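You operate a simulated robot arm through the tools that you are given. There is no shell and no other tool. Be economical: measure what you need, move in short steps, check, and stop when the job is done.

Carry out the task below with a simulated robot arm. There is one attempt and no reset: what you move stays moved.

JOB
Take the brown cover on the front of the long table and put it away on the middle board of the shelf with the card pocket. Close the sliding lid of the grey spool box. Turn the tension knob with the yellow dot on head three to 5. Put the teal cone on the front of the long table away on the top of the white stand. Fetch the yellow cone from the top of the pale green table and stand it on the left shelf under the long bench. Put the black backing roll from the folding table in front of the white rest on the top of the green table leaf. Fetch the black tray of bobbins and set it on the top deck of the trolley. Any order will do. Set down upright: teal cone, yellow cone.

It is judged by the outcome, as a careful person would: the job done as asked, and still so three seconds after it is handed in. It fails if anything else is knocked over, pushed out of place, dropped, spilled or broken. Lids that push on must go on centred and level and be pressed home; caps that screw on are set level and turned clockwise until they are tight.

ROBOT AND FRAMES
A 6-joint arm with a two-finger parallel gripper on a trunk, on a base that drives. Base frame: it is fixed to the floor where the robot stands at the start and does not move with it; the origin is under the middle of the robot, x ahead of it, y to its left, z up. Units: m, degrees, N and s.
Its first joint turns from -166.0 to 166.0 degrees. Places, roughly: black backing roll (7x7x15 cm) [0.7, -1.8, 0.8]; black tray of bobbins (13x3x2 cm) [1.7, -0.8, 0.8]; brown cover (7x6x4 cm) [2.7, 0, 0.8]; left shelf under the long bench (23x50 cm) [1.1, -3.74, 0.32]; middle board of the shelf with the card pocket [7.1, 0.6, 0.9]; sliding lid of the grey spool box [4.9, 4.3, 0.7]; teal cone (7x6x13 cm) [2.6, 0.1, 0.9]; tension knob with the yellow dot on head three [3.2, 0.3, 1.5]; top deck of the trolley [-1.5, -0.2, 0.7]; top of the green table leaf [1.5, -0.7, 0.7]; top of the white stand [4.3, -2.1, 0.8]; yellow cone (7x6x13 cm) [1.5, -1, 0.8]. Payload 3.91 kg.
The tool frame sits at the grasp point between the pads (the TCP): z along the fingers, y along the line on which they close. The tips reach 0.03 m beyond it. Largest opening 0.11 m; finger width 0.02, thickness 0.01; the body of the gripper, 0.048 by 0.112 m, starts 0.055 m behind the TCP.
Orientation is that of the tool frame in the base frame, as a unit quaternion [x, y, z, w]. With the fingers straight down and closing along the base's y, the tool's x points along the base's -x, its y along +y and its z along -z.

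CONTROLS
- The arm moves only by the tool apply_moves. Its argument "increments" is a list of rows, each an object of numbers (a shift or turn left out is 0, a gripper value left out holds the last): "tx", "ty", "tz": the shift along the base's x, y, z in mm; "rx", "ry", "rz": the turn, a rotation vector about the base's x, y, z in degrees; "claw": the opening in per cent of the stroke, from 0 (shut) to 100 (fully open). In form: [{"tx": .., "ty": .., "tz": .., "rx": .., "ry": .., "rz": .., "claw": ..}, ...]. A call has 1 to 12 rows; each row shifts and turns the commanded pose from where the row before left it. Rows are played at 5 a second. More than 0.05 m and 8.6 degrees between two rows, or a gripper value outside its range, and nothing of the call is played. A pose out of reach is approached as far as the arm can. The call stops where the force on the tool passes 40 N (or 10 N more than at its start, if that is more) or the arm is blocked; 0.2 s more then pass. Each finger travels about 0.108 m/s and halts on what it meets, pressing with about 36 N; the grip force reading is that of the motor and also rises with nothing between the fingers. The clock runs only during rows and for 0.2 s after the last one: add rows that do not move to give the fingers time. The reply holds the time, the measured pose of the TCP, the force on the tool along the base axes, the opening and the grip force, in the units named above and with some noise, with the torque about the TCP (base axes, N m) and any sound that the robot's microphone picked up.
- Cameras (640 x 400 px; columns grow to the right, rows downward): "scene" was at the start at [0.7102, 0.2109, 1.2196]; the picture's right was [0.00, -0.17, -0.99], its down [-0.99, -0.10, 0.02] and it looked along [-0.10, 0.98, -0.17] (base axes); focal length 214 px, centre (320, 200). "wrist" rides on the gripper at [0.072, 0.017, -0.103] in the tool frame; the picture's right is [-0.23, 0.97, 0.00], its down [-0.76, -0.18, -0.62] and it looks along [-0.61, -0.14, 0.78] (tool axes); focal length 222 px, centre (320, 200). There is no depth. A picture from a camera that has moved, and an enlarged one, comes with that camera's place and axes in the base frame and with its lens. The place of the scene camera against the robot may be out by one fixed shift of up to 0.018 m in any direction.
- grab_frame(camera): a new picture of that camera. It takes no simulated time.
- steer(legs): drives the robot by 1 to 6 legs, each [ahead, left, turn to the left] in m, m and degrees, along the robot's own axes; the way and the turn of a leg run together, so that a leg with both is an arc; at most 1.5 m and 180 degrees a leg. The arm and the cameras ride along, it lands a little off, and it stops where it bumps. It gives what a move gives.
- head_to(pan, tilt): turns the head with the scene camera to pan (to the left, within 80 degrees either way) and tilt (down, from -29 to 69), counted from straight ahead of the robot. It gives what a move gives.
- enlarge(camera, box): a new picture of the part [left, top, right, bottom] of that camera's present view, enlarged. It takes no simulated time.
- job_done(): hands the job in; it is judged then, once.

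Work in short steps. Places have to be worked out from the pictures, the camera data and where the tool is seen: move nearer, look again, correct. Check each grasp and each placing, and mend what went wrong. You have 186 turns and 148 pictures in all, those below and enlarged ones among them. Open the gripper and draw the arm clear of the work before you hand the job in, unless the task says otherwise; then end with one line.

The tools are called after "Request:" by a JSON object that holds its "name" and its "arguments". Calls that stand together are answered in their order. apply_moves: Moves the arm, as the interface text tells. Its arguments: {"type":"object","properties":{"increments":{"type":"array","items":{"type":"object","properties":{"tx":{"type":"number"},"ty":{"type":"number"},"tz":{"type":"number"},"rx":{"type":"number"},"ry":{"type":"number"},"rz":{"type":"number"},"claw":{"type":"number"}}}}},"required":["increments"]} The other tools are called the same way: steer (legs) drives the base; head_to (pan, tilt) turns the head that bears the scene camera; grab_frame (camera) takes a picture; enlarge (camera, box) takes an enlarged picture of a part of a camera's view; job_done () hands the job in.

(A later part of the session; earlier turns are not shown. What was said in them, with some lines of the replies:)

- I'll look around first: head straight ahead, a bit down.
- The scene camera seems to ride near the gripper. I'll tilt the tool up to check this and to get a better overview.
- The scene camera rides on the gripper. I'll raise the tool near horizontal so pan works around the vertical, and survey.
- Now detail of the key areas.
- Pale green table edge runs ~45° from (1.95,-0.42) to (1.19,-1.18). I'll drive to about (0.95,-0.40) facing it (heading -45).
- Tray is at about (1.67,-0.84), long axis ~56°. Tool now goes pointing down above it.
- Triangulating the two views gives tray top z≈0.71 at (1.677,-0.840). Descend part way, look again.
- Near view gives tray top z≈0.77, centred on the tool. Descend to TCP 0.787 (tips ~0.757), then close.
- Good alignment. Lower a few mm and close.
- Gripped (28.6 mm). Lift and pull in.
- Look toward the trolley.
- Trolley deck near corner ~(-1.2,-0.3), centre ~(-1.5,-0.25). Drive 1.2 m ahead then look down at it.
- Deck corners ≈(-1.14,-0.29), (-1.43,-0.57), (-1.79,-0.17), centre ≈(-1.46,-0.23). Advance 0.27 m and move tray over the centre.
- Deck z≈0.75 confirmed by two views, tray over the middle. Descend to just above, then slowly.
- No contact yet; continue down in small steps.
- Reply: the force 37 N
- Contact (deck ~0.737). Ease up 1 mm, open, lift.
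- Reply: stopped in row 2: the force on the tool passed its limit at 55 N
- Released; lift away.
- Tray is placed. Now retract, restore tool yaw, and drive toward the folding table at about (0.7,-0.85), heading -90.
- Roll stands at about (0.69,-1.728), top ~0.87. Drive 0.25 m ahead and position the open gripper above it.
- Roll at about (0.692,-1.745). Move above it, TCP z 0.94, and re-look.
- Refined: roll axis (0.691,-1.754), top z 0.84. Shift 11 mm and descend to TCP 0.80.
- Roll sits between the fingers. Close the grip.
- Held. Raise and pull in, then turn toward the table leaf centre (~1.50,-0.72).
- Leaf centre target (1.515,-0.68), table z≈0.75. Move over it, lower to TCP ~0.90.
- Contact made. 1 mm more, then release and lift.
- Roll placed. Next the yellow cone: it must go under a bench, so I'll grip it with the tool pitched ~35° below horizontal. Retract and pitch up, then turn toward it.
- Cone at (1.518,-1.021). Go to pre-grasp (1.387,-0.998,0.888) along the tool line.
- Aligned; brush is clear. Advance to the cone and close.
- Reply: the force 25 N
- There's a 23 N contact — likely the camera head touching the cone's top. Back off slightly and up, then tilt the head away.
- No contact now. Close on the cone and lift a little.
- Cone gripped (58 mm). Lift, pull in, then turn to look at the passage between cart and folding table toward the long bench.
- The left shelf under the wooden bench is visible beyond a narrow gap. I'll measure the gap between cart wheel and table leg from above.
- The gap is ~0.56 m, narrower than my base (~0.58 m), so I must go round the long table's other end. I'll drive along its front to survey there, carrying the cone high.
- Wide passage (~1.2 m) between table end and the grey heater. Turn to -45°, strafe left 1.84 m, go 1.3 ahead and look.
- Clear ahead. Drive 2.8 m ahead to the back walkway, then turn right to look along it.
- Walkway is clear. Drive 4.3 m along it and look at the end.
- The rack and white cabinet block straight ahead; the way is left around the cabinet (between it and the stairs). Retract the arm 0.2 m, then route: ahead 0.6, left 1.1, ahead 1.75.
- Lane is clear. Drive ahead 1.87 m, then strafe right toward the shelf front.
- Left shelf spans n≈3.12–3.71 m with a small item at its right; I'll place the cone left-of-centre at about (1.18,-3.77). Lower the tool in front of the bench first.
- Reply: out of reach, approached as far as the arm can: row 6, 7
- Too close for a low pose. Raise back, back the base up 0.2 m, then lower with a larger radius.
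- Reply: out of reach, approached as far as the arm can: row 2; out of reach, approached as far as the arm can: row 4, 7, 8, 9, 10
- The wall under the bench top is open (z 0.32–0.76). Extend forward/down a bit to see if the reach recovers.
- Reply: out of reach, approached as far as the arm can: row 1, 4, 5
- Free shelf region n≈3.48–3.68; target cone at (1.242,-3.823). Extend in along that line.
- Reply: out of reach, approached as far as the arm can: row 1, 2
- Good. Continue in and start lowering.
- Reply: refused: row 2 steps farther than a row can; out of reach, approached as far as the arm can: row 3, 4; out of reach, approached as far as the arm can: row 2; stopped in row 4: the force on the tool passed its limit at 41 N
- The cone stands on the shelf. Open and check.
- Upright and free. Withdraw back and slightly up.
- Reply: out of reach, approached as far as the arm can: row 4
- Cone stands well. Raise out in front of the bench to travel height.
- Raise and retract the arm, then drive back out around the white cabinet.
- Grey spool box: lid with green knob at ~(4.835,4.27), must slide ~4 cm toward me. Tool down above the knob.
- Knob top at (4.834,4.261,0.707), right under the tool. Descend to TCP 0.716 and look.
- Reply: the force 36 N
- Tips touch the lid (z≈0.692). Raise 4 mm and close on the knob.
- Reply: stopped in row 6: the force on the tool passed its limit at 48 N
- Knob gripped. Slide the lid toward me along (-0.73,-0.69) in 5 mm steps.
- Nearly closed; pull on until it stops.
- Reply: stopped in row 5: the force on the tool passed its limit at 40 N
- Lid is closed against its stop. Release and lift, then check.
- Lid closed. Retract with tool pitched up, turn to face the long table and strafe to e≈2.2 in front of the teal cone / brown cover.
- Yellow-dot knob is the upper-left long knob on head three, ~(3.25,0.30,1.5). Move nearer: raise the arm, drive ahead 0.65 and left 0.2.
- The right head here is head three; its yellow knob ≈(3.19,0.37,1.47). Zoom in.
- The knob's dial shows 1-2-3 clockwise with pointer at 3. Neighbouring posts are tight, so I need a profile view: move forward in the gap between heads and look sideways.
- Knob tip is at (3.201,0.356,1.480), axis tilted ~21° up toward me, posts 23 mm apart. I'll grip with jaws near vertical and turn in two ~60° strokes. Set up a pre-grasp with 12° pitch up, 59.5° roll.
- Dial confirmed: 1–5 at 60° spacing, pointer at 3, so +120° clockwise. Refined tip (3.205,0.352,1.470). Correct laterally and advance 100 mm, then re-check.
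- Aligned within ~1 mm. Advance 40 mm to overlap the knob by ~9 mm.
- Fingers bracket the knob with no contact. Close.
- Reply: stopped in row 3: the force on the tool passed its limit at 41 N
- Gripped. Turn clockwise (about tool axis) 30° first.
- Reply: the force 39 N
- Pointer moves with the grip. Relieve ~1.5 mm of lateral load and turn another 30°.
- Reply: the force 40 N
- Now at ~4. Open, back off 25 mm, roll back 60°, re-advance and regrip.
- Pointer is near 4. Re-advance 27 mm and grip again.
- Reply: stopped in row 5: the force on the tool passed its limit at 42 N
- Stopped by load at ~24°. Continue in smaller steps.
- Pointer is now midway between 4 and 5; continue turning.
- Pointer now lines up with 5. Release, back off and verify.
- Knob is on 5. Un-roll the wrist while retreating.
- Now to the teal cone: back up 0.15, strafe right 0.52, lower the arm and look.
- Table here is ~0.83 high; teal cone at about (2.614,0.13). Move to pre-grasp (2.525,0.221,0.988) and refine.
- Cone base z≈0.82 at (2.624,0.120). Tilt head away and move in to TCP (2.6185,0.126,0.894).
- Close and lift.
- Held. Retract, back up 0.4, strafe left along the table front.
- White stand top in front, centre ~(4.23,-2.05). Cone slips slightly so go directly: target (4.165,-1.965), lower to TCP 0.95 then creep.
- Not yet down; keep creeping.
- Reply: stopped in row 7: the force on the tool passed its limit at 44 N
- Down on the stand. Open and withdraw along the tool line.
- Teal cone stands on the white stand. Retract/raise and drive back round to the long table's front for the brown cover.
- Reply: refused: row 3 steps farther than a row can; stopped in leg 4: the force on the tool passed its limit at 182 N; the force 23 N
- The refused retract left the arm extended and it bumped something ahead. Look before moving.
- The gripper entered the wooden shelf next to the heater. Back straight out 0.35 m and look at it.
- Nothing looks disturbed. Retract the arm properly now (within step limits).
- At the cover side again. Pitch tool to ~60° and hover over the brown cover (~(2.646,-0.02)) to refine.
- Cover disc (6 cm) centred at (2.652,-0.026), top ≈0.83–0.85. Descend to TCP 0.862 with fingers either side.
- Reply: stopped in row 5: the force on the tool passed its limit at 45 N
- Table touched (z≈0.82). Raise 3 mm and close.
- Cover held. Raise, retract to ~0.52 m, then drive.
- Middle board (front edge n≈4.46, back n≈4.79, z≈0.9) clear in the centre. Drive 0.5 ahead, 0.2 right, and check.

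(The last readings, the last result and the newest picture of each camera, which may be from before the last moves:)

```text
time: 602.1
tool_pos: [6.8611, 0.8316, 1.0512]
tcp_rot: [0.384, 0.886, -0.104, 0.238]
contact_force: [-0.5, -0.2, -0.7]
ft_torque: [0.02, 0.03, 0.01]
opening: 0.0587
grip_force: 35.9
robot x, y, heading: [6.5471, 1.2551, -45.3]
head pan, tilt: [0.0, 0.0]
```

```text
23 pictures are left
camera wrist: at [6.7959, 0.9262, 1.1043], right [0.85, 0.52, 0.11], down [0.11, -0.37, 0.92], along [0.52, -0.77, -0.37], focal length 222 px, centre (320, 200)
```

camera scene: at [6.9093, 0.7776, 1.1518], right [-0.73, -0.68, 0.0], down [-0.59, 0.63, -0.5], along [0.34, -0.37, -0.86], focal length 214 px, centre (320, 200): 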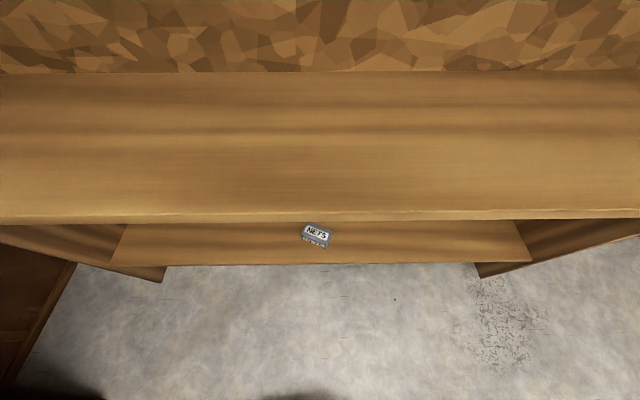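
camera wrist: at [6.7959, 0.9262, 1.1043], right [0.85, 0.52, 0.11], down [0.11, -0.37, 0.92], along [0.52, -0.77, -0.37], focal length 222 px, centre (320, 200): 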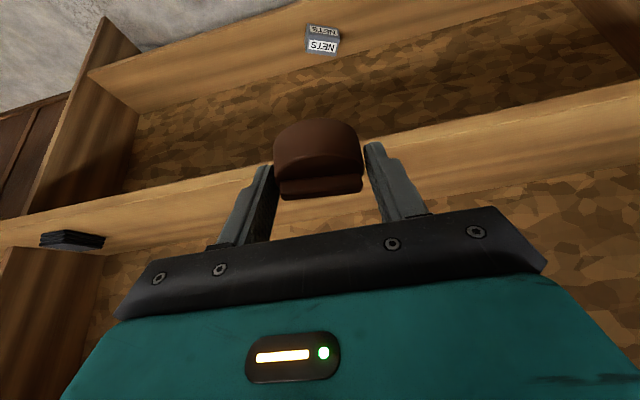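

Board z≈0.90 confirmed. Move to (7.09,0.60), lower to 0.955, then creep.

Request:
{"name": "apply_moves", "arguments": {"increments": [{"tx": 33, "ty": -33}, {"tx": 33, "ty": -33}, {"tx": 33, "ty": -33}, {"tx": 33, "ty": -33}, {"tx": 33, "ty": -33}, {"tx": 33, "ty": -33}, {"tx": 32, "ty": -32}, {"tz": -40}, {"tz": -35}, {"tz": -20}, {}]}}

Request:
{"name": "grab_frame", "arguments": {"camera": "wrist"}}

```text
time: 604.5
tool_pos: [7.0931, 0.5996, 0.9545]
tcp_rot: [0.384, 0.886, -0.104, 0.238]
contact_force: [-0.2, 0.4, 0.0]
ft_torque: [0.03, 0.0, 0.01]
opening: 0.0581
grip_force: 35.6
robot x, y, heading: [6.5441, 1.2543, -45.2]
head pan, tilt: [0.0, 0.0]
```

```text
22 pictures are left
camera wrist: at [7.027, 0.6961, 1.0085], right [0.85, 0.52, 0.11], down [0.11, -0.37, 0.92], along [0.52, -0.77, -0.37], focal length 222 px, centre (320, 200)
```

wrist: 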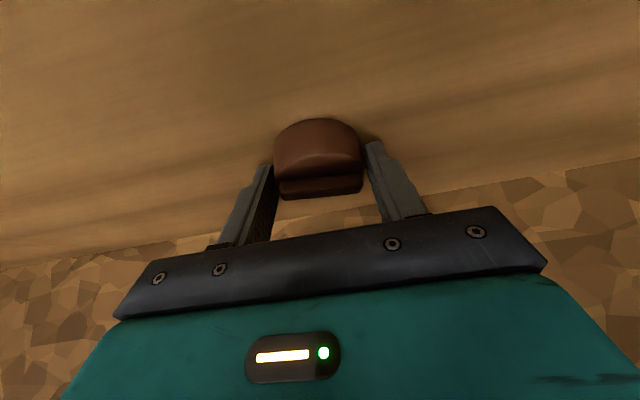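

Request:
{"name": "apply_moves", "arguments": {"increments": [{"tz": -6}, {"tz": -5}, {"tz": -4}, {"tz": -4}, {"tz": -3}, {"tz": -3}, {"tz": -3}, {}]}}

```text
time: 605.1
tool_pos: [7.0922, 0.6001, 0.9506]
tcp_rot: [0.384, 0.885, -0.106, 0.242]
contact_force: [0.5, 1.5, 5.7]
ft_torque: [0.19, 0.0, -0.03]
opening: 0.0582
grip_force: 36.3
robot x, y, heading: [6.5466, 1.2565, -45.1]
head pan, tilt: [0.0, 0.0]
stopped in row 3: the force on the tool passed its limit at 46 N (the readings are from after the stop); the commanded pose is now the measured one
```

Contact with the board. Open gently and lift.

Request:
{"name": "apply_moves", "arguments": {"increments": [{"claw": 60}, {"claw": 80}, {}, {}, {"tz": 15}, {"tz": 30}, {"tz": 40}, {"tx": -28, "ty": 28, "tz": 10}, {"tx": -30, "ty": 30}, {"tx": -30, "ty": 30}]}}

Request:
{"name": "grab_frame", "arguments": {"camera": "scene"}}

```text
time: 607.3
tool_pos: [7.0055, 0.6874, 1.0425]
tcp_rot: [0.384, 0.885, -0.106, 0.242]
contact_force: [0.4, -1.3, -0.9]
ft_torque: [0.01, 0.0, 0.01]
opening: 0.0882
grip_force: 0.0
robot x, y, heading: [6.5478, 1.2539, -44.8]
head pan, tilt: [0.0, 0.0]
```

```text
21 pictures are left
camera scene: at [7.0535, 0.6345, 1.145], right [-0.73, -0.68, 0.0], down [-0.59, 0.63, -0.51], along [0.35, -0.37, -0.86], focal length 214 px, centre (320, 200)
```

scene: 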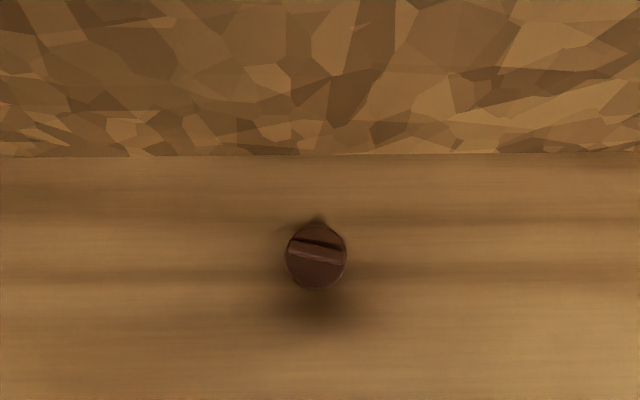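

Cover sits flat on the middle board. Retract the arm clear and back away slightly before handing in.

Request:
{"name": "apply_moves", "arguments": {"increments": [{"tx": -28, "ty": 30, "claw": 100}, {"tx": -28, "ty": 30}, {"tx": -28, "ty": 30}, {"tx": -28, "ty": 30}]}}

Request:
{"name": "steer", "arguments": {"legs": [[-0.25, 0, 0]]}}

Request:
{"name": "head_to", "arguments": {"pan": 70, "tilt": -15}}

Request:
{"name": "grab_frame", "arguments": {"camera": "scene"}}

```text
time: 608.3
tool_pos: [6.8932, 0.8074, 1.0439]
tcp_rot: [0.384, 0.885, -0.106, 0.242]
contact_force: [0.0, -0.4, -0.7]
ft_torque: [0.03, 0.0, 0.03]
opening: 0.1097
grip_force: 0.1
robot x, y, heading: [6.5496, 1.2544, -45.0]
head pan, tilt: [0.0, 0.0]
```

```text
time: 610.1
tool_pos: [6.7168, 0.9848, 1.0443]
tcp_rot: [0.383, 0.885, -0.104, 0.242]
contact_force: [0.0, -0.2, 0.3]
ft_torque: [0.02, 0.0, -0.03]
opening: 0.1099
grip_force: 0.0
robot x, y, heading: [6.372, 1.4302, -45.0]
head pan, tilt: [0.0, 0.0]
```

```text
time: 611.5
tool_pos: [6.7169, 0.985, 1.0448]
tcp_rot: [0.383, 0.885, -0.106, 0.242]
contact_force: [-0.5, 0.5, -0.2]
ft_torque: [0.03, 0.0, -0.01]
opening: 0.1101
grip_force: 0.1
robot x, y, heading: [6.3712, 1.4326, -45.4]
head pan, tilt: [70.0, -15.0]
```

```text
20 pictures are left
camera scene: at [6.811, 0.9943, 1.2108], right [0.08, -0.58, -0.81], down [-0.36, 0.74, -0.57], along [0.93, 0.34, -0.15], focal length 214 px, centre (320, 200)
```

scene: 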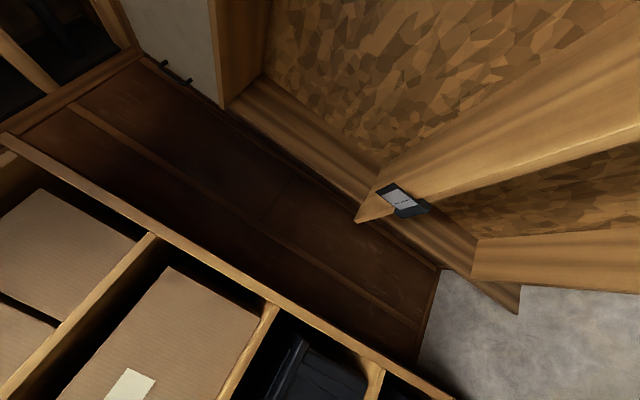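

The shelf I bumped looks intact, and I've placed or set all seven items. The gripper is open and the arm is clear, so I'm handing in.

Request:
{"name": "job_done", "arguments": {}}

```text
The job is handed in.
```

All seven tasks are done and handed in. The arm bumped the wooden shelf beside the heater once, and everything there still looked in place afterwards.
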